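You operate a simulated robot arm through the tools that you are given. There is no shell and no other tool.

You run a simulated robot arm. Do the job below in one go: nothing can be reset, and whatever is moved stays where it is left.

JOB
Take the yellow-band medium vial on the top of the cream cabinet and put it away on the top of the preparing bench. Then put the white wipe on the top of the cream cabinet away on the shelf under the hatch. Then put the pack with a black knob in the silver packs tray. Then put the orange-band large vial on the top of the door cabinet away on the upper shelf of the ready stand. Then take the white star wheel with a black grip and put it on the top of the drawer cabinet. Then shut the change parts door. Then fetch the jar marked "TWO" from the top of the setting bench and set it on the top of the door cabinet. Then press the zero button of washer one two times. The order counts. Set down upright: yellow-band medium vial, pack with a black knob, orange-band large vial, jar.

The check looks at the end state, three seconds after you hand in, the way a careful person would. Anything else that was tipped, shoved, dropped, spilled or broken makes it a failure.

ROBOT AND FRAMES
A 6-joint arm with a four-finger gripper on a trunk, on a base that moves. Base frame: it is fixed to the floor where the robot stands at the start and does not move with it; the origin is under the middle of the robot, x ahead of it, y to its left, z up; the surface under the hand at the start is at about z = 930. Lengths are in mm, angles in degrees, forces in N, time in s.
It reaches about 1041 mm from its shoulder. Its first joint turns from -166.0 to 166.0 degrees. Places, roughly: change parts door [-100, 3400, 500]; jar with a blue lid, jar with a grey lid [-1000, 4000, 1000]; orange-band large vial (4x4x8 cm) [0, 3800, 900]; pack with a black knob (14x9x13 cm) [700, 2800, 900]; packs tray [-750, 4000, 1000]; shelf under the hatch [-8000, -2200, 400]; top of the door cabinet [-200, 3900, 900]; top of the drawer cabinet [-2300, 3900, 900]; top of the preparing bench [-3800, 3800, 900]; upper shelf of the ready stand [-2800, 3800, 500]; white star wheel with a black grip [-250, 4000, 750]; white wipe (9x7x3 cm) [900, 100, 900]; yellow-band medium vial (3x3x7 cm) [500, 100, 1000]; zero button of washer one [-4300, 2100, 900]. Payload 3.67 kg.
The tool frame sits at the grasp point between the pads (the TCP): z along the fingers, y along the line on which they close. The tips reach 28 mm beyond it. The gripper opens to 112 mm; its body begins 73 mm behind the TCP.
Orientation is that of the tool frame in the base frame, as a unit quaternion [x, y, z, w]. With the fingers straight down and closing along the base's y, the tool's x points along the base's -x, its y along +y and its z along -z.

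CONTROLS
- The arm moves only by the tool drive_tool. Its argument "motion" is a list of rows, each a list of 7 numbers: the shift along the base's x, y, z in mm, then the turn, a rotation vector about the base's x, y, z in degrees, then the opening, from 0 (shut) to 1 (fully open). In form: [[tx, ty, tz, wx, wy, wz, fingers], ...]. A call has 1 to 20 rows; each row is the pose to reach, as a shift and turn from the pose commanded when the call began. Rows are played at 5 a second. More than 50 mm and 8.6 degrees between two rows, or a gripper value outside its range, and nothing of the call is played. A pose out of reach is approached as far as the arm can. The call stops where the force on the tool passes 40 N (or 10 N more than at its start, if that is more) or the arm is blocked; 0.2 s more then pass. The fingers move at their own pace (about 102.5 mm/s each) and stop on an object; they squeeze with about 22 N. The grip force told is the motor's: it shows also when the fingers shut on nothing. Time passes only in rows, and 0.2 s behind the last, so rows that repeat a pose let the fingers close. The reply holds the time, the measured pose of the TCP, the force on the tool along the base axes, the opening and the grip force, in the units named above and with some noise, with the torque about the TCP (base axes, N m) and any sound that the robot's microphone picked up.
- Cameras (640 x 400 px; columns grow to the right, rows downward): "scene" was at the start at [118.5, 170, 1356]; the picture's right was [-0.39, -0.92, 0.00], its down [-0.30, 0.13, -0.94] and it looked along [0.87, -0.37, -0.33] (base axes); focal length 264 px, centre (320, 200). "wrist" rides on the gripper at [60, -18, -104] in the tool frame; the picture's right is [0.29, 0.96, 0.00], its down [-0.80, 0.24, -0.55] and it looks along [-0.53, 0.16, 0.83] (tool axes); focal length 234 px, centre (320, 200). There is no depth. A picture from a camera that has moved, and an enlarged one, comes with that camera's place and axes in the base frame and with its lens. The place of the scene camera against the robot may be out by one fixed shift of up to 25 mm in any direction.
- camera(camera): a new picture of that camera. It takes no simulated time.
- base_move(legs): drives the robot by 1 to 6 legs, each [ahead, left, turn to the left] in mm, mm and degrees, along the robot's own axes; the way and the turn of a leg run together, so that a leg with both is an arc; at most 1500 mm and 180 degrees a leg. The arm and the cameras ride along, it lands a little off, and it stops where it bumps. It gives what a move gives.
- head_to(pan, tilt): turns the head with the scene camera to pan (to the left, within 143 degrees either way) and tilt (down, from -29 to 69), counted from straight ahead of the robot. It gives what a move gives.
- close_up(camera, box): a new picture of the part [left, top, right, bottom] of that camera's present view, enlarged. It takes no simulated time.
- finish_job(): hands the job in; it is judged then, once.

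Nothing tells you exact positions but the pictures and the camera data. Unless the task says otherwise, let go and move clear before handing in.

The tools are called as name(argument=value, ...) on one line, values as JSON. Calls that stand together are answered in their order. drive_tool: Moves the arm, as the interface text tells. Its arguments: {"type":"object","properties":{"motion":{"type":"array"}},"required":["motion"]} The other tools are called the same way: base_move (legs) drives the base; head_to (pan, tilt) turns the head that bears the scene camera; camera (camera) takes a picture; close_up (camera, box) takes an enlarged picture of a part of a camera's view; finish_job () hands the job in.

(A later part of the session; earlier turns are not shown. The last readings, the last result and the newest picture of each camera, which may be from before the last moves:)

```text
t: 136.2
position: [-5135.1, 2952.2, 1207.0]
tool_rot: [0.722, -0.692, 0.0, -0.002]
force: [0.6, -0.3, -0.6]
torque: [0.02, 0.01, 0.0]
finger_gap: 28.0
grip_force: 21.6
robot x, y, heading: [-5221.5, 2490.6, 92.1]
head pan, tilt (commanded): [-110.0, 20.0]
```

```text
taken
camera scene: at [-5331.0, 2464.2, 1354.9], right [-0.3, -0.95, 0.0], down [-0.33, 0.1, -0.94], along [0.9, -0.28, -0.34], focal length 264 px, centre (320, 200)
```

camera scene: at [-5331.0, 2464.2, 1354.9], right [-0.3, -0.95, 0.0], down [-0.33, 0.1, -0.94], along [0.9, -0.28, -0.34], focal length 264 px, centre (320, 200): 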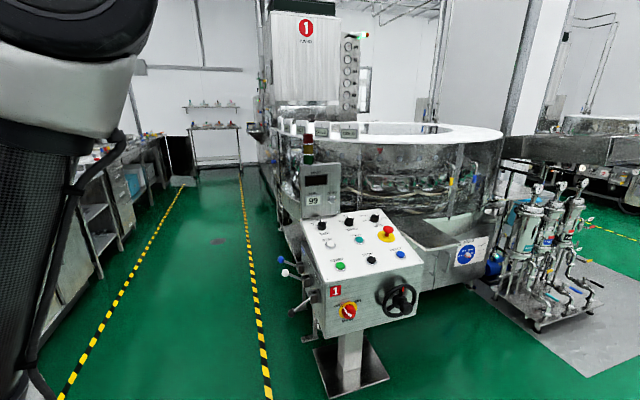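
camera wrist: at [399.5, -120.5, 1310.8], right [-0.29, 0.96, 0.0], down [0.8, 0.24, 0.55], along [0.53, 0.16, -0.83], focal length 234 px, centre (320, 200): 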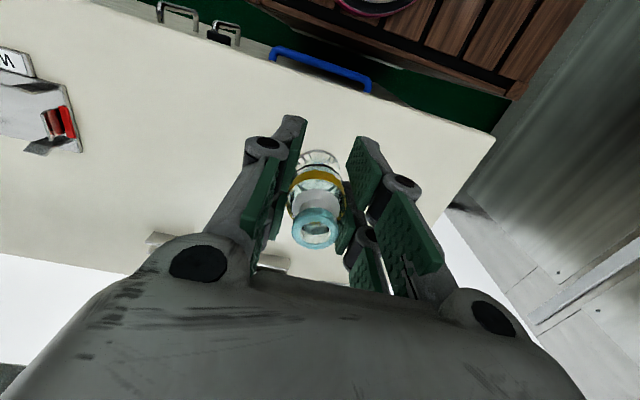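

Washer one's control pedestal is on the right, and a corridor runs east between it and the north benches. I'll enter the corridor facing the benches and sidestep east.

base_move(legs=[[330, 0, -2.2], [0, -600, 0]])

head_to(pan=-20, tilt=25)

camera(camera="scene")

head_to(pan=-120, tilt=35)

camera(camera="scene")

```text
t: 141.3
position: [-4524.5, 3273.0, 1207.3]
tool_rot: [-0.702, 0.712, 0.002, 0.0]
force: [0.4, -0.3, -0.4]
torque: [-0.01, 0.03, 0.02]
finger_gap: 27.9
grip_force: 21.9
robot x, y, heading: [-4633.4, 2815.2, 89.0]
head pan, tilt (commanded): [-110.0, 20.0]
```

```text
t: 142.9
position: [-4525.2, 3273.7, 1207.3]
tool_rot: [-0.702, 0.712, 0.001, 0.0]
force: [-0.3, 1.0, 0.3]
torque: [0.01, -0.01, 0.02]
finger_gap: 28.0
grip_force: 21.9
robot x, y, heading: [-4632.6, 2814.1, 89.2]
head pan, tilt (commanded): [-20.0, 25.0]
```

```text
taken
camera scene: at [-4801.8, 2916.0, 1346.8], right [0.93, -0.36, 0.0], down [-0.15, -0.39, -0.91], along [0.32, 0.85, -0.42], focal length 264 px, centre (320, 200)
```

scene: 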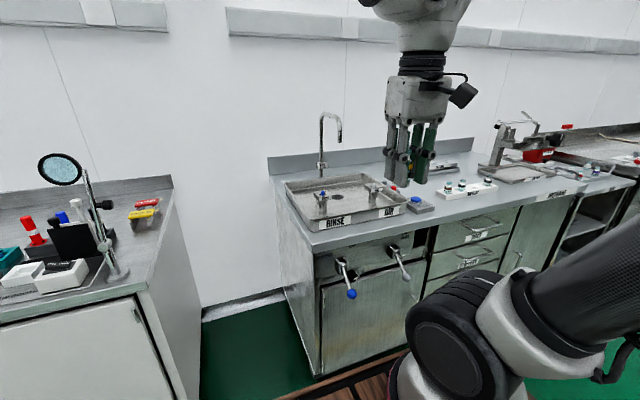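

```text
t: 144.7
position: [-4523.4, 3273.6, 1207.2]
tool_rot: [-0.703, 0.711, 0.001, 0.0]
force: [-0.5, -0.3, 0.0]
torque: [0.01, 0.04, -0.03]
finger_gap: 27.9
grip_force: 21.8
robot x, y, heading: [-4632.1, 2814.7, 89.3]
head pan, tilt (commanded): [-120.0, 35.0]
```

```text
taken
camera scene: at [-4759.1, 2784.8, 1331.1], right [-0.51, -0.86, 0.0], down [-0.49, 0.29, -0.82], along [0.7, -0.42, -0.57], focal length 264 px, centre (320, 200)
```

scene: 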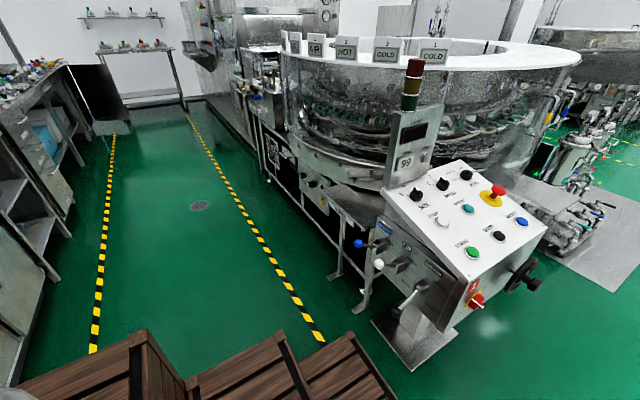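

The bench ahead has a rinse tray and tools; I'll enlarge to find its label and free space.

head_to(pan=-35, tilt=25)

camera(camera="scene")

close_up(camera="scene", box=[180, 80, 400, 240])

close_up(camera="scene", box=[340, 80, 560, 240])

```text
t: 146.3
position: [-4523.1, 3273.5, 1206.9]
tool_rot: [-0.702, 0.712, 0.0, 0.001]
force: [0.2, -0.4, 1.1]
torque: [0.0, -0.02, -0.01]
finger_gap: 27.7
grip_force: 22.4
robot x, y, heading: [-4637.0, 2817.3, 89.1]
head pan, tilt (commanded): [-35.0, 25.0]
```

```text
taken
camera scene: at [-4780.7, 2904.6, 1346.8], right [0.81, -0.59, 0.0], down [-0.25, -0.34, -0.91], along [0.53, 0.73, -0.42], focal length 264 px, centre (320, 200)
```

scene: 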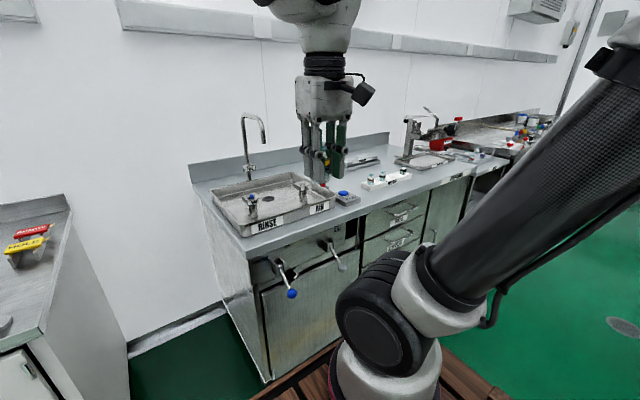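

```text
2.50 times, centred on (290, 160) of scene
camera zoom: at [-4780.7, 2904.6, 1346.8], right [0.81, -0.59, 0.0], down [-0.25, -0.34, -0.91], along [0.53, 0.73, -0.42], focal length 660 px, centre (395, 300)
```

zoom: 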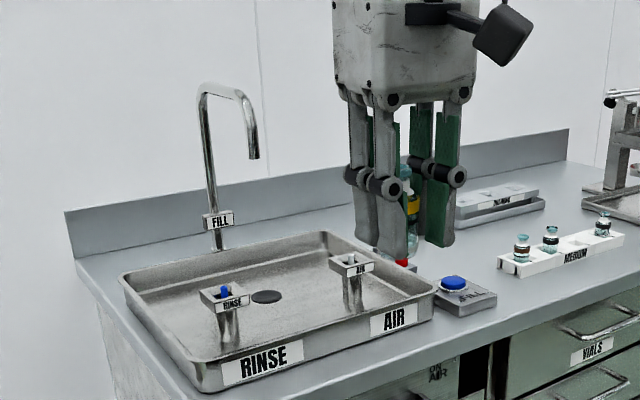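

```text
2.50 times, centred on (450, 160) of scene
camera zoom: at [-4780.7, 2904.6, 1346.8], right [0.81, -0.59, 0.0], down [-0.25, -0.34, -0.91], along [0.53, 0.73, -0.42], focal length 660 px, centre (-5, 300)
```

zoom: 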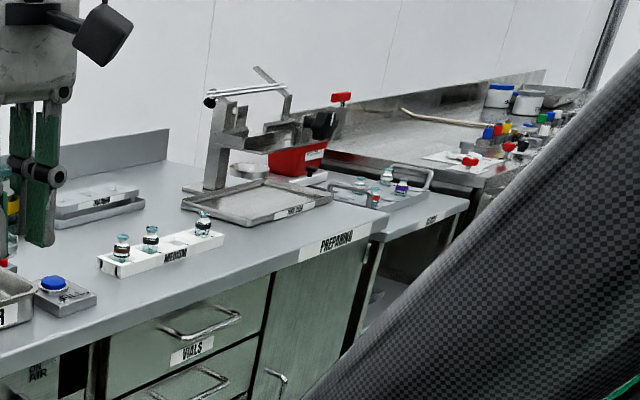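

This is the PREPARING bench, with the ready stand to its right. I'll sidestep further east to face the free part of its top.

base_move(legs=[[0, -600, 0.8]])

head_to(pan=0, tilt=35)

camera(camera="scene")

camera(camera="wrist")

```text
t: 149.7
position: [-3931.5, 3266.2, 1207.9]
tool_rot: [-0.703, 0.711, 0.001, 0.001]
force: [1.1, 0.4, -0.2]
torque: [-0.01, 0.01, 0.0]
finger_gap: 27.9
grip_force: 22.2
robot x, y, heading: [-4037.0, 2806.8, 89.3]
head pan, tilt (commanded): [-35.0, 25.0]
```

```text
t: 150.7
position: [-3930.6, 3265.1, 1207.6]
tool_rot: [-0.704, 0.71, 0.0, 0.001]
force: [-1.1, -0.2, 0.5]
torque: [0.0, -0.02, 0.06]
finger_gap: 28.0
grip_force: 21.9
robot x, y, heading: [-4036.4, 2807.9, 89.3]
head pan, tilt (commanded): [0.0, 35.0]
```

```text
taken
camera scene: at [-4239.4, 2909.5, 1331.1], right [1.0, -0.01, 0.0], down [-0.01, -0.57, -0.82], along [0.01, 0.82, -0.57], focal length 264 px, centre (320, 200)
```

scene: 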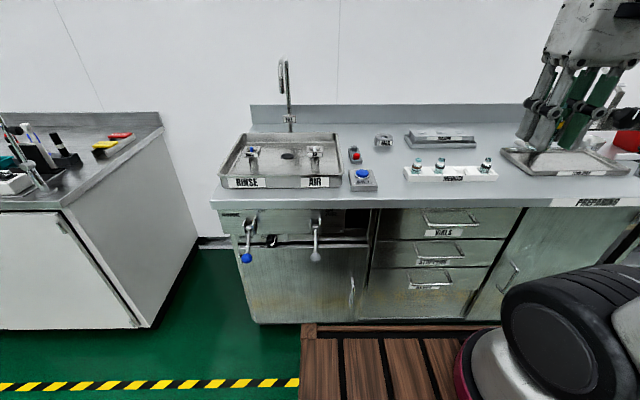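

```text
taken
camera wrist: at [-3914.5, 3204.4, 1311.0], right [-0.96, -0.28, 0.0], down [-0.23, 0.8, 0.56], along [-0.15, 0.53, -0.83], focal length 234 px, centre (320, 200)
```

wrist: 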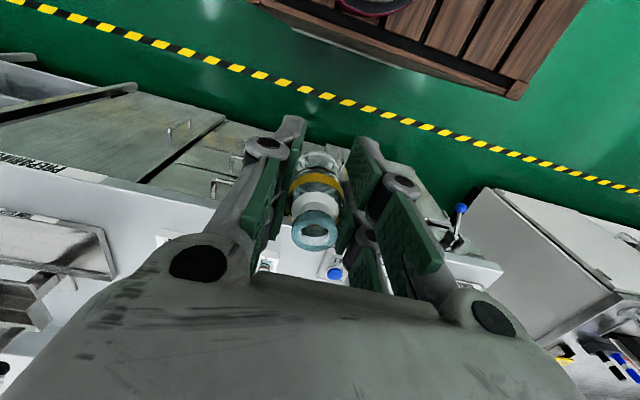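

The preparing bench top is free between the MEDIUM rack and the rear tray, around (-3800, 3725). I'll move the hand there at height and check.

drive_tool(motion=[[13, 46, 0, 0, 0, 0, 0], [26, 92, 0, 0, 0, 0, 0], [39, 138, 0, 0, 0, 0, 0], [52, 184, 0, 0, 0, 0, 0], [65, 230, 0, 0, 0, 0, 0], [78, 276, 0, 0, 0, 0, 0], [91, 322, 0, 0, 0, 0, 0], [104, 368, 0, 0, 0, 0, 0], [117, 414, 0, 0, 0, 0, 0], [131, 458, 0, 0, 0, 0, 0], [131, 458, 0, 0, 0, 0, 0]])

camera(camera="wrist")

camera(camera="scene")

```text
t: 153.1
position: [-3801.1, 3724.4, 1207.3]
tool_rot: [-0.703, 0.711, 0.0, 0.0]
force: [-0.5, -0.4, -0.2]
torque: [-0.01, -0.01, 0.04]
finger_gap: 27.7
grip_force: 21.7
robot x, y, heading: [-4041.4, 2804.1, 89.6]
head pan, tilt (commanded): [0.0, 35.0]
```

```text
taken
camera wrist: at [-3783.4, 3663.1, 1310.3], right [-0.96, -0.28, 0.0], down [-0.23, 0.8, 0.55], along [-0.15, 0.53, -0.83], focal length 234 px, centre (320, 200)
```

wrist: 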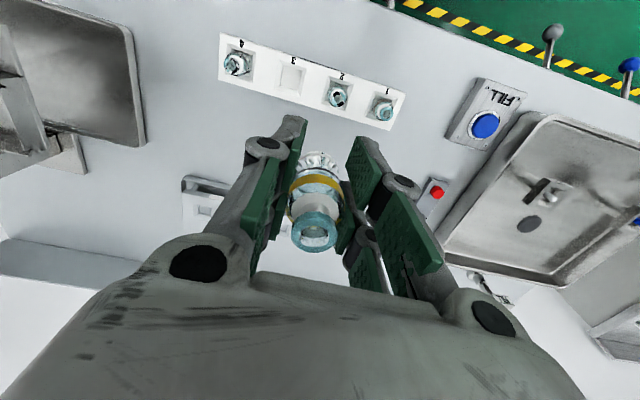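

```text
taken
camera scene: at [-4239.5, 2909.5, 1331.1], right [1.0, -0.01, 0.0], down [-0.01, -0.57, -0.82], along [0.01, 0.82, -0.57], focal length 264 px, centre (320, 200)
```

scene: 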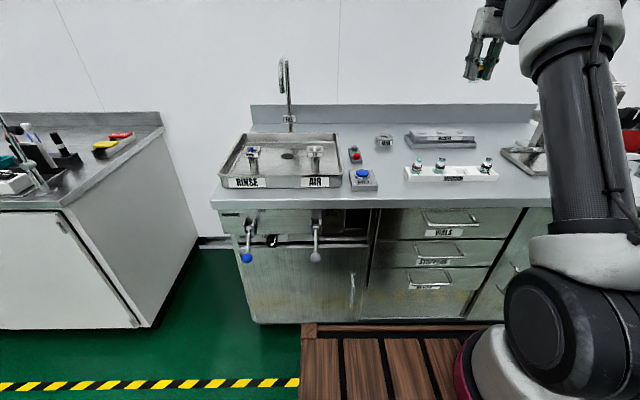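

From the wrist view the bench top is actually nearer z ≈ 855, so the rack sits at y ≈ 3700–3765. I'll bring the base 130 mm closer so that the free strip behind the rack is within easy reach.

base_move(legs=[[130, 0, 0]])

camera(camera="wrist")

head_to(pan=-15, tilt=45)

camera(camera="scene")

```text
t: 154.4
position: [-3799.1, 3855.9, 1207.9]
tool_rot: [-0.703, 0.712, 0.001, 0.001]
force: [0.0, -0.6, 0.2]
torque: [0.03, -0.02, 0.04]
finger_gap: 28.1
grip_force: 21.7
robot x, y, heading: [-4038.5, 2942.1, 89.3]
head pan, tilt (commanded): [0.0, 35.0]
```

```text
taken
camera wrist: at [-3780.6, 3794.7, 1310.6], right [-0.96, -0.28, 0.0], down [-0.23, 0.8, 0.56], along [-0.15, 0.53, -0.83], focal length 234 px, centre (320, 200)
```

wrist: 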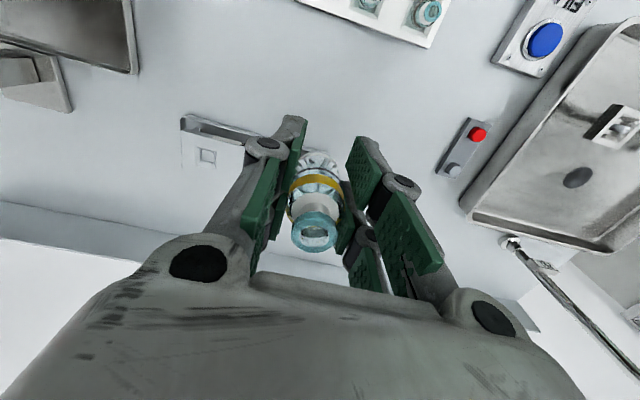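

```text
t: 155.1
position: [-3798.0, 3856.2, 1206.9]
tool_rot: [-0.702, 0.712, 0.0, 0.001]
force: [-0.1, -0.1, 0.3]
torque: [-0.03, 0.01, -0.02]
finger_gap: 27.9
grip_force: 22.2
robot x, y, heading: [-4036.8, 2936.7, 89.1]
head pan, tilt (commanded): [-15.0, 45.0]
```

```text
taken
camera scene: at [-4216.9, 3032.4, 1316.3], right [0.96, -0.27, 0.0], down [-0.19, -0.68, -0.71], along [0.19, 0.68, -0.71], focal length 264 px, centre (320, 200)
```

scene: 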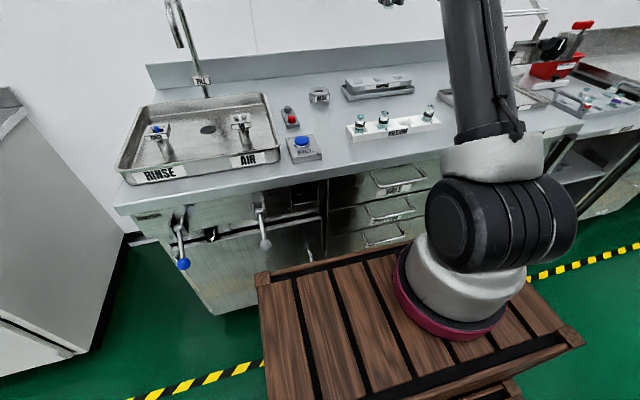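

The landing spot (-3799, 3856) is clear bench between rack and rear tray. I'll descend most of the way and re-check the height.

drive_tool(motion=[[0, 0, -45, 0, 0, 0, 0], [0, 0, -90, 0, 0, 0, 0], [0, 0, -135, 0, 0, 0, 0], [0, 0, -180, 0, 0, 0, 0], [0, 0, -220, 0, 0, 0, 0], [0, 0, -250, 0, 0, 0, 0], [0, 0, -250, 0, 0, 0, 0]])

camera(camera="wrist")

close_up(camera="scene", box=[320, 20, 520, 145])

```text
t: 156.7
position: [-3798.6, 3855.5, 956.2]
tool_rot: [-0.703, 0.712, 0.001, 0.0]
force: [0.0, 0.0, -1.3]
torque: [-0.02, -0.01, 0.01]
finger_gap: 28.3
grip_force: 22.1
robot x, y, heading: [-4036.6, 2939.8, 89.1]
head pan, tilt (commanded): [-15.0, 45.0]
```

```text
taken
camera wrist: at [-3781.9, 3795.1, 1060.0], right [-0.96, -0.28, 0.0], down [-0.23, 0.8, 0.56], along [-0.15, 0.53, -0.83], focal length 234 px, centre (320, 200)
```

wrist: 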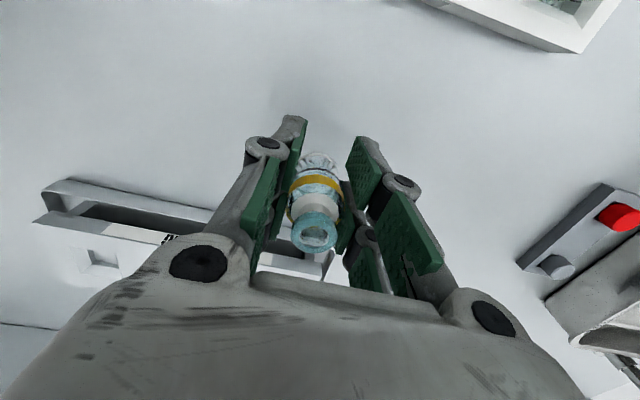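

```text
3.20 times, centred on (420, 82) of scene
camera zoom: at [-4216.8, 3032.3, 1316.2], right [0.96, -0.27, 0.0], down [-0.19, -0.68, -0.71], along [0.19, 0.68, -0.71], focal length 845 px, centre (0, 576)
```

zoom: 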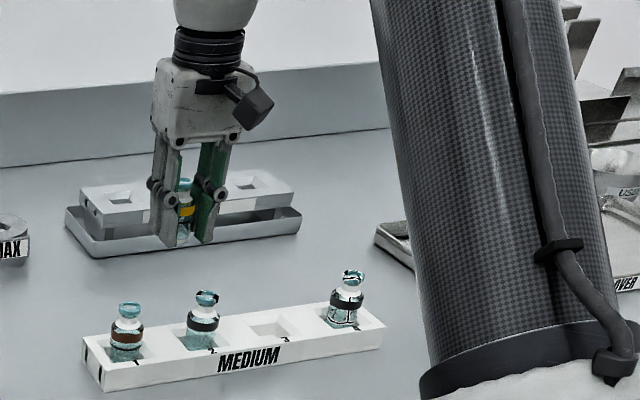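

The spot is clear. I'll descend in small steps watching the force.

drive_tool(motion=[[0, 0, -20, 0, 0, 0, 0], [0, 0, -40, 0, 0, 0, 0], [0, 0, -50, 0, 0, 0, 0], [0, 0, -53, 0, 0, 0, 0]])

drive_tool(motion=[[0, 0, -2, 0, 0, 0, 0], [0, 0, -4, 0, 0, 0, 0]])

drive_tool(motion=[[0, 0, -2, 0, 0, 0, 0], [0, 0, -3, 0, 0, 0, 0]])

camera(camera="wrist")

close_up(camera="scene", box=[330, 50, 430, 112])

```text
t: 157.7
position: [-3798.8, 3855.8, 904.5]
tool_rot: [-0.702, 0.712, 0.0, 0.001]
force: [0.3, -0.3, -0.2]
torque: [-0.01, 0.02, 0.01]
finger_gap: 28.3
grip_force: 22.0
robot x, y, heading: [-4035.9, 2942.6, 89.5]
head pan, tilt (commanded): [-15.0, 45.0]
```

```text
t: 158.3
position: [-3798.7, 3856.2, 899.5]
tool_rot: [-0.703, 0.711, 0.0, 0.001]
force: [-1.1, -0.3, -0.5]
torque: [-0.02, 0.02, 0.03]
finger_gap: 28.0
grip_force: 21.8
robot x, y, heading: [-4033.7, 2942.1, 89.1]
head pan, tilt (commanded): [-15.0, 45.0]
```

```text
t: 158.9
position: [-3797.1, 3856.1, 898.1]
tool_rot: [-0.703, 0.711, 0.0, 0.001]
force: [-1.2, -1.2, 11.1]
torque: [0.01, -0.01, -0.01]
finger_gap: 28.0
grip_force: 22.2
robot x, y, heading: [-4039.8, 2939.9, 89.4]
head pan, tilt (commanded): [-15.0, 45.0]
```

```text
taken
camera wrist: at [-3781.1, 3795.1, 1001.3], right [-0.96, -0.28, 0.0], down [-0.23, 0.8, 0.56], along [-0.15, 0.54, -0.83], focal length 234 px, centre (320, 200)
```

wrist: 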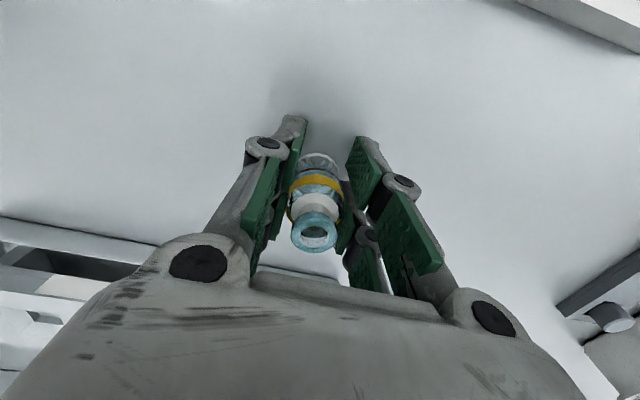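

```text
6.40 times, centred on (380, 81) of scene
camera zoom: at [-4217.0, 3031.9, 1316.3], right [0.96, -0.27, 0.0], down [-0.19, -0.68, -0.71], along [0.19, 0.68, -0.71], focal length 1690 px, centre (-64, 962)
```

zoom: 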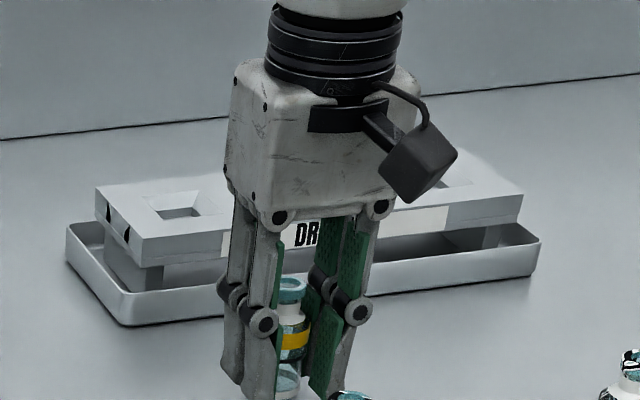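

The vial touched down (11 N at z ≈ 898, so the top is about 860). I'll relax by 1 mm, open and lift clear.

drive_tool(motion=[[0, 0, 1, 0, 0, 0, 0], [0, 0, 1, 0, 0, 0, 0.35], [0, 0, 1, 0, 0, 0, 0.6], [0, 0, 1, 0, 0, 0, 0.6], [0, 0, 15, 0, 0, 0, 0.6], [0, 0, 45, 0, 0, 0, 0.6], [0, 0, 90, 0, 0, 0, 0.6], [0, 0, 135, 0, 0, 0, 0.6], [0, 0, 135, 0, 0, 0, 0.6]])

camera(camera="wrist")

close_up(camera="scene", box=[330, 40, 450, 140])

```text
t: 160.9
position: [-3798.3, 3855.8, 1032.8]
tool_rot: [-0.703, 0.711, 0.0, 0.001]
force: [0.5, -0.2, -0.2]
torque: [0.0, -0.01, 0.01]
finger_gap: 67.3
grip_force: 0.0
robot x, y, heading: [-4037.1, 2935.0, 89.4]
head pan, tilt (commanded): [-15.0, 45.0]
```

```text
taken
camera wrist: at [-3780.3, 3794.8, 1136.3], right [-0.96, -0.28, 0.0], down [-0.23, 0.8, 0.56], along [-0.15, 0.53, -0.83], focal length 234 px, centre (320, 200)
```

wrist: 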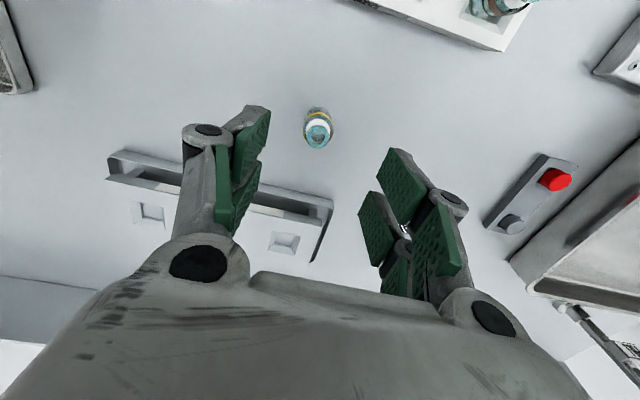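

```text
4.00 times, centred on (390, 90) of scene
camera zoom: at [-4216.8, 3032.4, 1316.2], right [0.96, -0.27, 0.0], down [-0.19, -0.68, -0.71], along [0.19, 0.68, -0.71], focal length 1056 px, centre (40, 640)
```

zoom: 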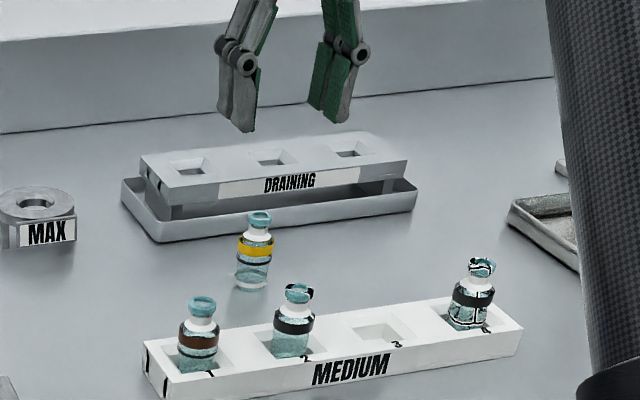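

The vial stands upright on the preparing bench. Next: retract the arm and drive back for the white wipe.

drive_tool(motion=[[0, 0, 45, 0, 0, 0, 0.6], [0, 0, 90, 0, 0, 0, 0.6], [0, 0, 135, 0, 0, 0, 0.6], [0, 0, 174, 0, 0, 0, 0.6], [-13, -46, 174, 0, 0, 0, 0.6], [-26, -92, 174, 0, 0, 0, 0.6], [-39, -138, 174, 0, 0, 0, 0.6], [-52, -184, 174, 0, 0, 0, 0.6], [-65, -230, 174, 0, 0, 0, 0.6], [-78, -276, 174, 0, 0, 0, 0.6], [-91, -322, 174, 0, 0, 0, 0.6], [-104, -368, 174, 0, 0, 0, 0.6], [-117, -414, 174, 0, 0, 0, 0.6], [-131, -458, 174, 0, 0, 0, 0.6], [-131, -458, 174, 0, 0, 0, 0.6]])

head_to(pan=60, tilt=35)

camera(camera="scene")

head_to(pan=-90, tilt=15)

camera(camera="scene")

```text
t: 164.1
position: [-3928.4, 3397.1, 1205.2]
tool_rot: [-0.703, 0.712, 0.0, 0.001]
force: [-0.3, 0.4, -0.3]
torque: [-0.01, 0.03, -0.02]
finger_gap: 67.4
grip_force: 0.0
robot x, y, heading: [-4034.9, 2940.3, 89.2]
head pan, tilt (commanded): [-15.0, 45.0]
```

```text
t: 165.6
position: [-3928.9, 3397.9, 1205.2]
tool_rot: [-0.703, 0.711, 0.001, 0.0]
force: [0.2, 0.4, 0.7]
torque: [-0.05, 0.01, 0.02]
finger_gap: 67.4
grip_force: 0.1
robot x, y, heading: [-4035.0, 2940.3, 89.4]
head pan, tilt (commanded): [60.0, 35.0]
```

```text
taken
camera scene: at [-4314.6, 2999.1, 1331.1], right [0.51, 0.86, 0.0], down [0.49, -0.29, -0.82], along [-0.7, 0.42, -0.57], focal length 264 px, centre (320, 200)
```

scene: 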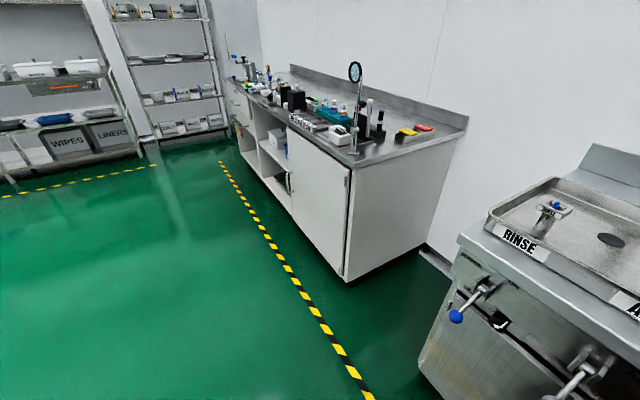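

```text
t: 167.9
position: [-3929.2, 3398.6, 1205.7]
tool_rot: [-0.703, 0.711, 0.0, 0.001]
force: [-0.8, -0.5, 0.1]
torque: [0.01, 0.02, 0.01]
finger_gap: 66.9
grip_force: 0.0
robot x, y, heading: [-4034.8, 2942.1, 89.4]
head pan, tilt (commanded): [-90.0, 15.0]
```

```text
taken
camera scene: at [-4145.5, 2952.9, 1363.1], right [-0.01, -1.0, 0.0], down [-0.26, 0.0, -0.97], along [0.97, -0.01, -0.26], focal length 264 px, centre (320, 200)
```

scene: 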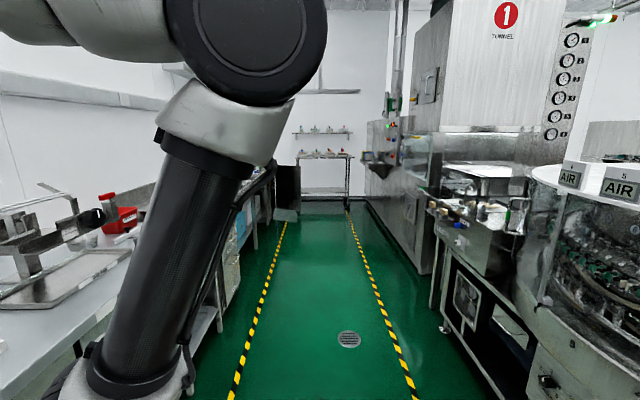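

The path is clear behind. I'll retrace: back off, sidestep west, and reverse south.

base_move(legs=[[-130, 0, 0.6], [0, 1120, 0], [-1450, 0, 0], [-1450, 0, 0], [-1200, 0, 0]])

head_to(pan=-90, tilt=20)

camera(camera="scene")

head_to(pan=143, tilt=20)

camera(camera="scene")

```text
t: 193.6
position: [-4913.0, -807.4, 1205.3]
tool_rot: [0.726, -0.687, -0.001, -0.001]
force: [-0.8, 0.0, 0.8]
torque: [-0.01, 0.01, 0.0]
finger_gap: 67.3
grip_force: 0.0
robot x, y, heading: [-4992.4, -1273.9, 92.9]
head pan, tilt (commanded): [-90.0, 15.0]
```

```text
t: 194.3
position: [-4914.3, -807.5, 1205.0]
tool_rot: [0.726, -0.688, 0.0, 0.0]
force: [0.6, 1.0, 0.0]
torque: [0.0, 0.0, 0.01]
finger_gap: 67.1
grip_force: 0.1
robot x, y, heading: [-4990.9, -1273.7, 93.1]
head pan, tilt (commanded): [-90.0, 20.0]
```

```text
taken
camera scene: at [-5101.6, -1267.8, 1355.0], right [0.05, -1.0, 0.0], down [-0.34, -0.02, -0.94], along [0.94, 0.05, -0.34], focal length 264 px, centre (320, 200)
```

scene: 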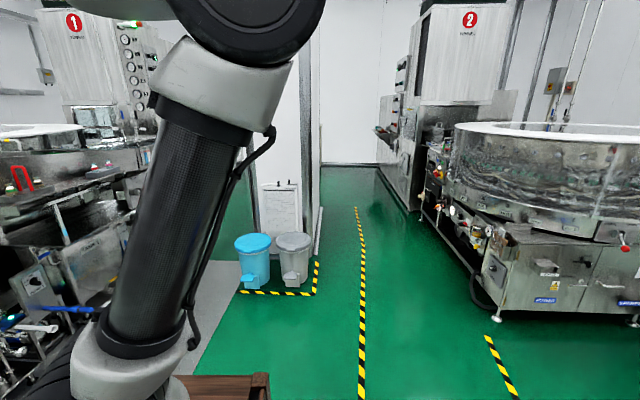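

```text
t: 197.6
position: [-4914.6, -808.8, 1205.1]
tool_rot: [0.725, -0.688, 0.0, -0.001]
force: [0.5, -0.2, 0.1]
torque: [0.02, 0.01, 0.03]
finger_gap: 66.9
grip_force: 0.1
robot x, y, heading: [-4994.9, -1273.1, 93.1]
head pan, tilt (commanded): [143.0, 20.0]
```

```text
taken
camera scene: at [-5246.6, -1349.9, 1354.9], right [-0.83, 0.56, 0.0], down [0.19, 0.28, -0.94], along [-0.53, -0.78, -0.34], focal length 264 px, centre (320, 200)
```

scene: 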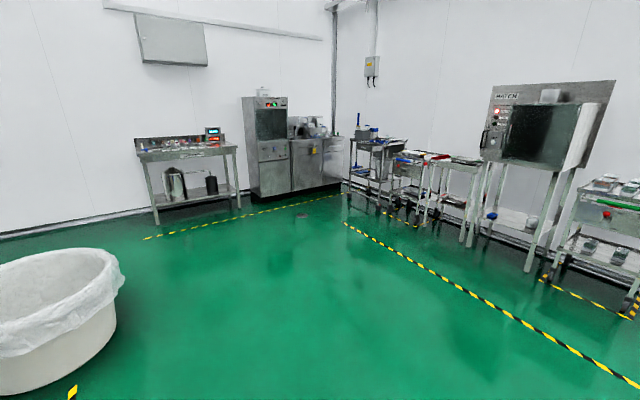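

The lane south of the bins is clear. I'll turn to face east here first and check the heading before driving the lane.

base_move(legs=[[0, 0, -93], [700, 0, 0]])

```text
t: 205.4
position: [-3833.8, -1382.6, 1205.3]
tool_rot: [0.004, 1.0, -0.001, 0.001]
force: [0.2, 0.3, -0.1]
torque: [0.03, -0.02, 0.02]
finger_gap: 67.0
grip_force: 0.0
robot x, y, heading: [-4291.8, -1273.4, -0.4]
head pan, tilt (commanded): [143.0, 20.0]
```

base_move(legs=[[0, -410, 0.4], [1500, 0, 0], [1500, 0, 0]])

head_to(pan=0, tilt=20)

camera(camera="scene")

head_to(pan=80, tilt=30)

camera(camera="scene")

```text
t: 221.8
position: [-873.5, -1796.0, 1204.8]
tool_rot: [0.003, 1.0, 0.0, 0.001]
force: [-0.1, 0.4, 0.6]
torque: [-0.01, -0.03, -0.03]
finger_gap: 67.5
grip_force: 0.0
robot x, y, heading: [-1333.1, -1691.9, -0.4]
head pan, tilt (commanded): [143.0, 20.0]
```

```text
t: 224.1
position: [-873.1, -1797.0, 1205.0]
tool_rot: [0.003, 1.0, 0.0, 0.0]
force: [-0.9, -0.2, 0.7]
torque: [0.04, 0.01, -0.02]
finger_gap: 67.3
grip_force: 0.1
robot x, y, heading: [-1332.5, -1694.7, -0.7]
head pan, tilt (commanded): [0.0, 20.0]
```

```text
taken
camera scene: at [-1206.1, -1485.4, 1354.9], right [-0.01, -1.0, 0.0], down [-0.34, 0.0, -0.94], along [0.94, -0.01, -0.34], focal length 264 px, centre (320, 200)
```

scene: 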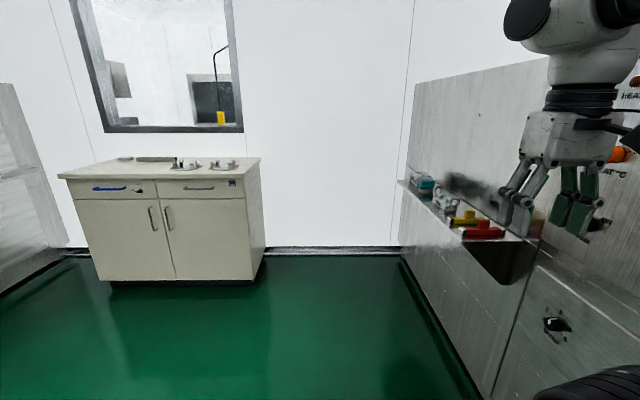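

```text
t: 225.6
position: [-873.3, -1796.7, 1205.4]
tool_rot: [0.003, 1.0, 0.0, 0.0]
force: [-0.6, 0.3, -0.1]
torque: [-0.05, 0.02, -0.05]
finger_gap: 67.3
grip_force: 0.0
robot x, y, heading: [-1333.1, -1689.3, -0.4]
head pan, tilt (commanded): [80.0, 30.0]
```

```text
taken
camera scene: at [-1282.9, -1395.8, 1338.9], right [0.98, -0.18, 0.0], down [-0.09, -0.49, -0.87], along [0.16, 0.85, -0.5], focal length 264 px, centre (320, 200)
```

scene: 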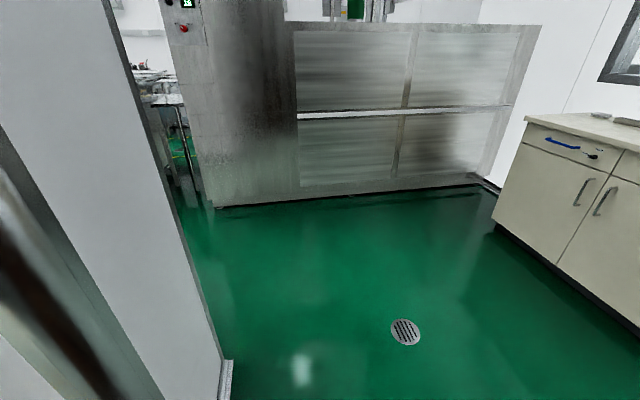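

The lane is done; now I'll go to the cream cabinet again: forward, sidestep north, then up to the cabinet.

base_move(legs=[[380, 0, 0.5], [0, 850, 0], [0, 840, 0], [700, 0, 0]])

head_to(pan=0, tilt=25)

camera(camera="scene")

```text
t: 239.6
position: [188.5, -71.8, 1204.4]
tool_rot: [-0.017, 1.0, 0.0, 0.001]
force: [0.0, 0.0, -0.5]
torque: [-0.03, 0.01, -0.03]
finger_gap: 67.1
grip_force: 0.0
robot x, y, heading: [-272.1, 15.5, 2.1]
head pan, tilt (commanded): [80.0, 30.0]
```

```text
t: 241.1
position: [189.0, -71.0, 1204.8]
tool_rot: [-0.018, 1.0, 0.0, 0.001]
force: [-0.3, 0.2, 1.0]
torque: [0.0, 0.03, -0.03]
finger_gap: 67.4
grip_force: 0.0
robot x, y, heading: [-274.3, 15.8, 2.0]
head pan, tilt (commanded): [0.0, 25.0]
```

```text
taken
camera scene: at [-157.3, 224.3, 1346.8], right [0.04, -1.0, 0.0], down [-0.42, -0.02, -0.91], along [0.91, 0.03, -0.42], focal length 264 px, centre (320, 200)
```

scene: 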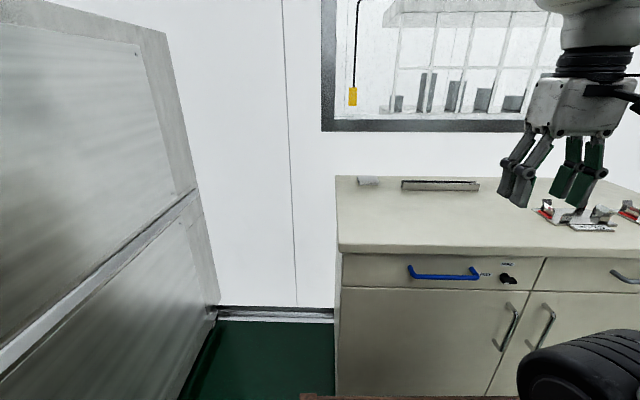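

I'll close up to the cabinet and look at the wipe.

base_move(legs=[[285, 20, -2]])

head_to(pan=-5, tilt=30)

camera(camera="scene")

close_up(camera="scene", box=[310, 140, 530, 280])

camera(camera="wrist")

```text
t: 243.1
position: [472.0, -64.4, 1205.2]
tool_rot: [0.001, 1.0, 0.001, 0.001]
force: [0.8, 0.4, 0.0]
torque: [-0.01, 0.0, 0.04]
finger_gap: 67.1
grip_force: 0.2
robot x, y, heading: [11.3, 37.2, -0.3]
head pan, tilt (commanded): [0.0, 25.0]
```

```text
t: 243.8
position: [472.5, -64.7, 1204.8]
tool_rot: [0.001, 1.0, 0.0, 0.001]
force: [-0.4, 0.5, -0.1]
torque: [-0.02, 0.03, 0.0]
finger_gap: 67.3
grip_force: 0.1
robot x, y, heading: [13.8, 40.9, -0.3]
head pan, tilt (commanded): [-5.0, 30.0]
```

```text
taken
camera scene: at [135.8, 237.3, 1338.9], right [-0.09, -1.0, 0.0], down [-0.5, 0.04, -0.87], along [0.86, -0.08, -0.5], focal length 264 px, centre (320, 200)
```

scene: 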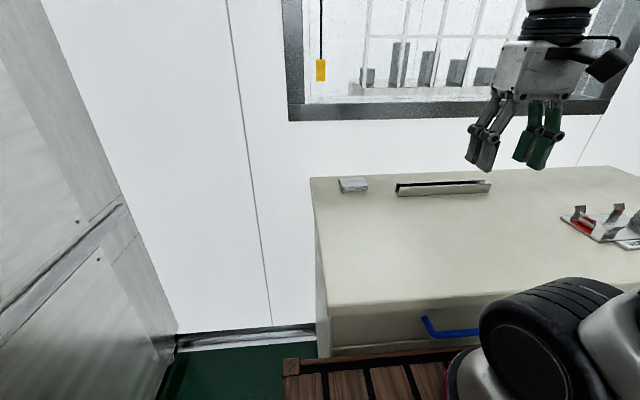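

```text
2.86 times, centred on (420, 210) of scene
camera zoom: at [135.8, 237.3, 1338.9], right [-0.09, -1.0, 0.0], down [-0.5, 0.04, -0.87], along [0.86, -0.08, -0.5], focal length 755 px, centre (34, 171)
```

zoom: 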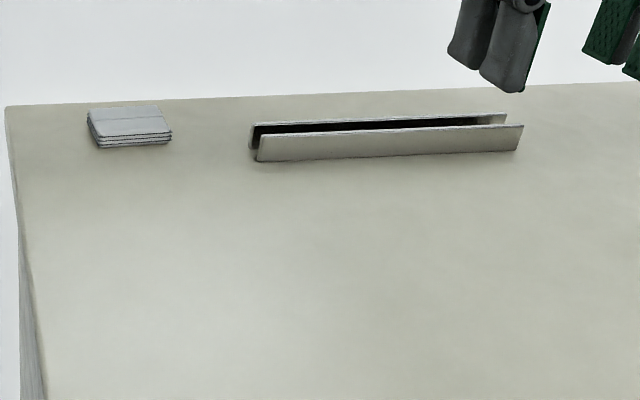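

```text
taken
camera wrist: at [412.3, -83.1, 1308.9], right [-0.29, 0.96, 0.0], down [0.8, 0.24, 0.56], along [0.53, 0.16, -0.83], focal length 234 px, centre (320, 200)
```

wrist: 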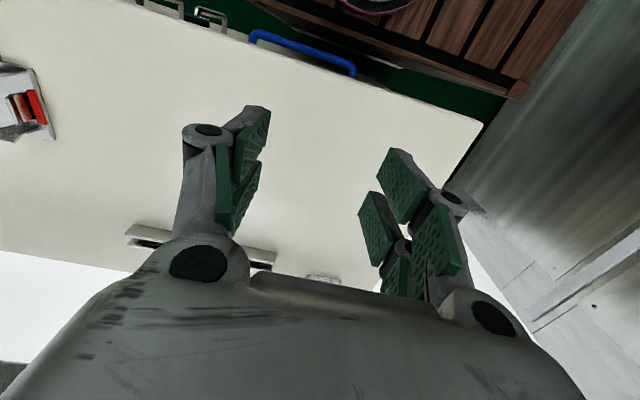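

The wipe is a folded stack near the back edge at about (905, 55), with a metal channel to its right. I'll bring the hand above and in front of it to look closely.

drive_tool(motion=[[40, 14, -6, 0, 0, 0, 0.8], [80, 28, -12, 0, 0, 0, 1], [120, 42, -18, 0, 0, 0, 1], [160, 56, -24, 0, 0, 0, 1], [200, 70, -30, 0, 0, 0, 1], [240, 84, -36, 0, 0, 0, 1], [280, 98, -42, 0, 0, 0, 1], [320, 114, -50, 0, 0, 0, 1], [320, 114, -50, 0, 0, 0, 1]])

camera(camera="wrist")

camera(camera="scene")

```text
t: 245.8
position: [792.0, 49.9, 1156.1]
tool_rot: [0.0, 1.0, 0.0, 0.001]
force: [0.0, 0.7, -0.8]
torque: [0.0, -0.05, -0.02]
finger_gap: 111.8
grip_force: 0.1
robot x, y, heading: [12.9, 38.6, -0.2]
head pan, tilt (commanded): [-5.0, 30.0]
```

```text
taken
camera wrist: at [731.9, 31.2, 1258.5], right [-0.29, 0.96, 0.0], down [0.8, 0.24, 0.56], along [0.53, 0.16, -0.83], focal length 234 px, centre (320, 200)
```

wrist: 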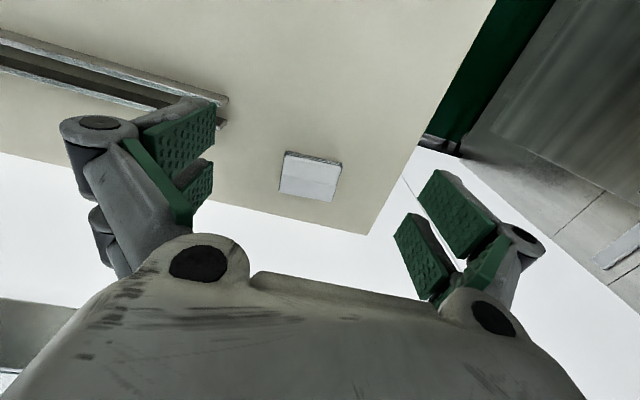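

```text
taken
camera scene: at [135.7, 237.3, 1338.9], right [-0.09, -1.0, 0.0], down [-0.5, 0.04, -0.87], along [0.86, -0.08, -0.5], focal length 264 px, centre (320, 200)
```

scene: 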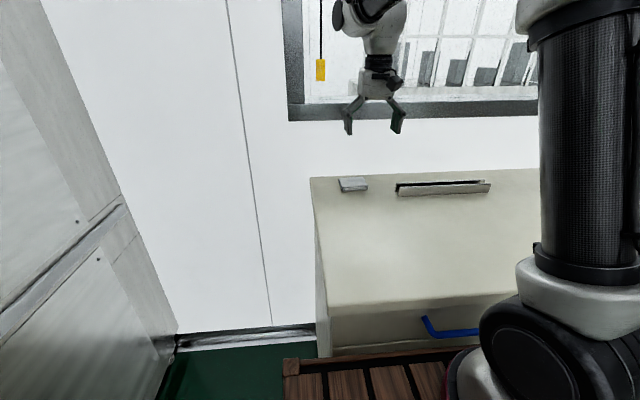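

close_up(camera="wrist", box=[250, 130, 380, 220])

close_up(camera="scene", box=[325, 165, 405, 215])

```text
4.44 times, centred on (315, 175) of wrist
camera zoom: at [731.9, 31.2, 1258.5], right [-0.29, 0.96, 0.0], down [0.8, 0.24, 0.56], along [0.53, 0.16, -0.83], focal length 1041 px, centre (342, 311)
```

zoom: 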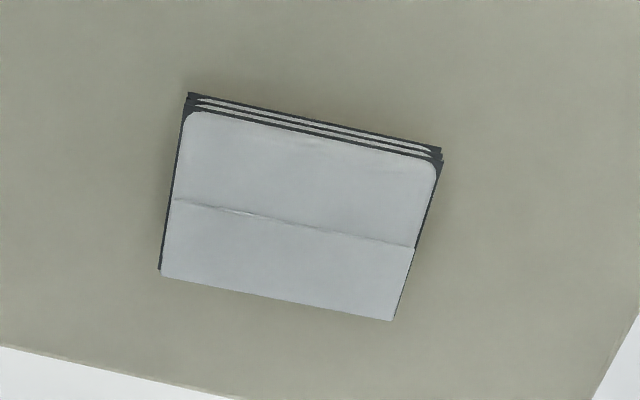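

```text
8.00 times, centred on (365, 190) of scene
camera zoom: at [135.7, 237.3, 1338.9], right [-0.09, -1.0, 0.0], down [-0.5, 0.04, -0.87], along [0.86, -0.08, -0.5], focal length 2113 px, centre (-40, 280)
```

zoom: 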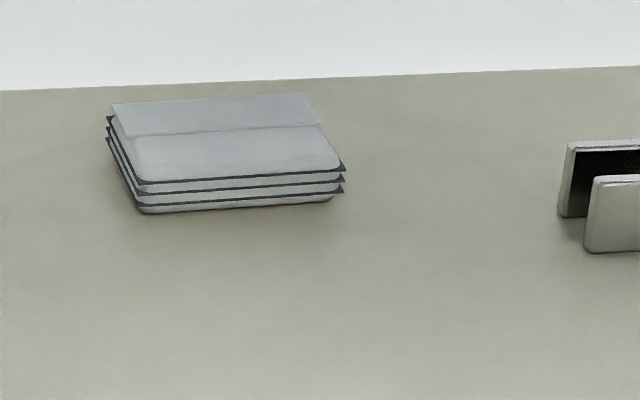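

The wipe is about 86 x 63 mm, centred near (900, 66), turned about 3.5°, and roughly 15 mm thick. I'll go above it, turned to match, and descend part way.

drive_tool(motion=[[36, 5, 0, 0, 0, 1.2, 1], [72, 10, 0, 0, 0, 2.4, 1], [108, 16, 0, 0, 0, 3.5, 1], [108, 16, -40, 0, 0, 3.5, 1], [108, 16, -80, 0, 0, 3.5, 1], [108, 16, -115, 0, 0, 3.5, 1], [108, 16, -115, 0, 0, 3.5, 1]])

camera(camera="wrist")

close_up(camera="scene", box=[310, 60, 470, 220])

```text
t: 247.4
position: [899.7, 66.8, 1040.1]
tool_rot: [-0.03, 1.0, 0.0, 0.001]
force: [-0.2, 0.1, 0.9]
torque: [-0.02, 0.0, -0.02]
finger_gap: 112.0
grip_force: 0.0
robot x, y, heading: [13.2, 35.2, -0.0]
head pan, tilt (commanded): [-5.0, 30.0]
```

```text
taken
camera wrist: at [841.0, 43.0, 1143.8], right [-0.34, 0.94, 0.0], down [0.78, 0.29, 0.56], along [0.52, 0.19, -0.83], focal length 234 px, centre (320, 200)
```

wrist: 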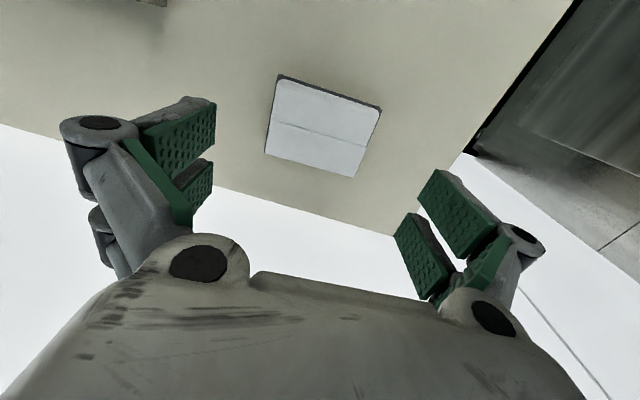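

```text
2.50 times, centred on (390, 140) of scene
camera zoom: at [135.8, 237.3, 1338.8], right [-0.09, -1.0, 0.0], down [-0.5, 0.04, -0.87], along [0.86, -0.08, -0.5], focal length 660 px, centre (145, 350)
```

zoom: 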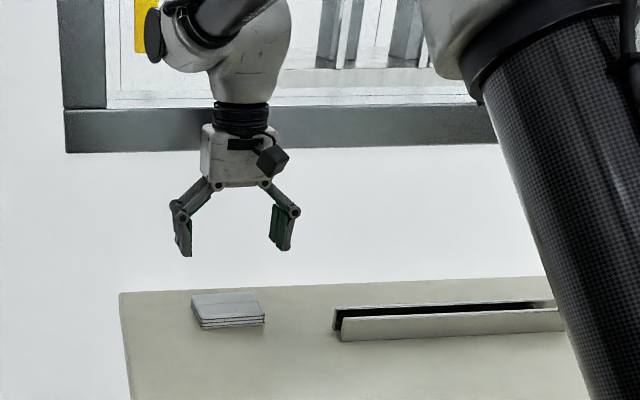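

Well centred. I'll descend until the tips are just above the cabinet top.

drive_tool(motion=[[-1, 0, -30, 0, 0, 0, 1], [-1, 0, -55, 0, 0, 0, 1], [-1, 0, -68, 0, 0, 0, 1], [-1, 0, -74, 0, 0, 0, 1], [-1, 0, -77, 0, 0, 0, 1], [-1, 0, -77, 0, 0, 0, 1]])

camera(camera="wrist")

close_up(camera="scene", box=[320, 140, 420, 202])

```text
t: 248.8
position: [898.7, 65.7, 962.9]
tool_rot: [-0.03, 1.0, 0.0, 0.001]
force: [0.1, 0.8, -0.6]
torque: [0.03, 0.02, 0.03]
finger_gap: 112.0
grip_force: 0.2
robot x, y, heading: [9.8, 37.0, -0.0]
head pan, tilt (commanded): [-5.0, 30.0]
```

```text
taken
camera wrist: at [840.1, 43.3, 1066.7], right [-0.34, 0.94, 0.0], down [0.78, 0.29, 0.55], along [0.52, 0.19, -0.83], focal length 234 px, centre (320, 200)
```

wrist: 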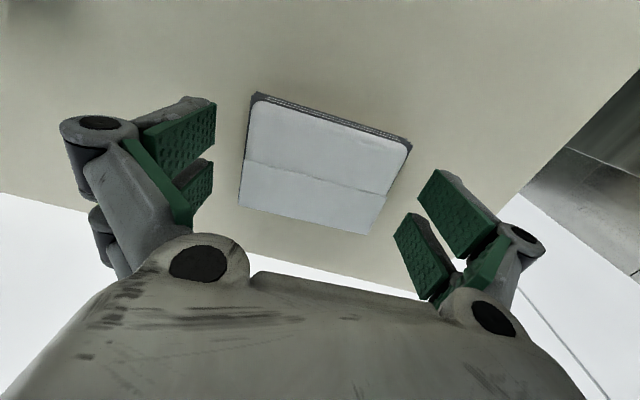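

```text
6.40 times, centred on (370, 171) of scene
camera zoom: at [135.8, 237.3, 1338.8], right [-0.09, -1.0, 0.0], down [-0.5, 0.04, -0.87], along [0.86, -0.08, -0.5], focal length 1690 px, centre (0, 386)
```

zoom: 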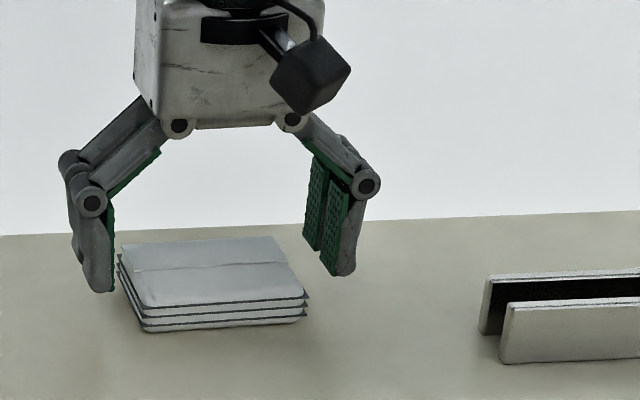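

The fingers swing down as they close, so the tips are still about 20 mm above the top when open. I'll descend 9 mm more and close on the wipe.

drive_tool(motion=[[0, 0, -5, 0, 0, 0, 1], [0, 0, -10, 0, 0, 0, 1], [0, 0, -10, 0, 0, 0, 0.85], [0, 0, -10, 0, 0, 0, 0.7], [0, 0, -10, 0, 0, 0, 0.6], [0, 0, -10, 0, 0, 0, 0.6]])

close_up(camera="scene", box=[320, 140, 420, 202])

camera(camera="wrist")

```text
t: 250.2
position: [900.3, 65.3, 955.1]
tool_rot: [-0.03, 1.0, 0.0, 0.001]
force: [0.7, 0.1, 2.9]
torque: [-0.06, -0.03, 0.01]
finger_gap: 84.2
grip_force: 22.1
robot x, y, heading: [11.6, 38.3, -0.2]
head pan, tilt (commanded): [-5.0, 30.0]
```

```text
6.40 times, centred on (370, 171) of scene
camera zoom: at [135.8, 237.3, 1338.9], right [-0.09, -1.0, 0.0], down [-0.5, 0.04, -0.87], along [0.86, -0.08, -0.5], focal length 1690 px, centre (0, 386)
```

zoom: 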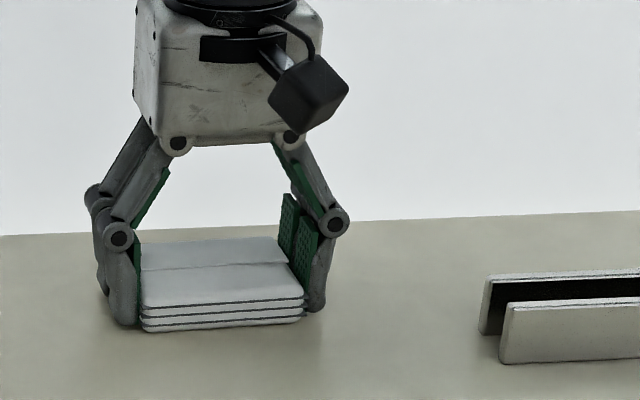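

```text
taken
camera wrist: at [840.9, 43.1, 1057.5], right [-0.34, 0.94, 0.0], down [0.78, 0.29, 0.56], along [0.52, 0.19, -0.83], focal length 234 px, centre (320, 200)
```

wrist: 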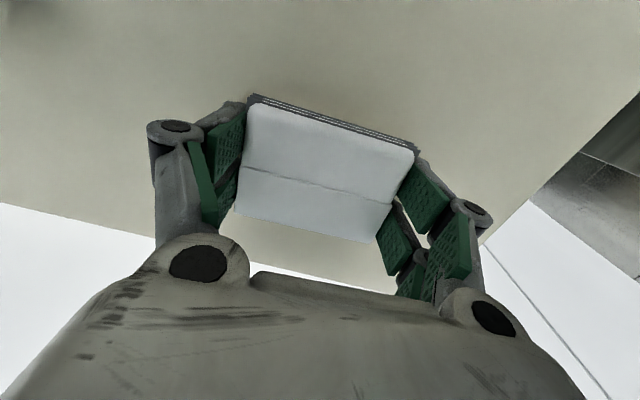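

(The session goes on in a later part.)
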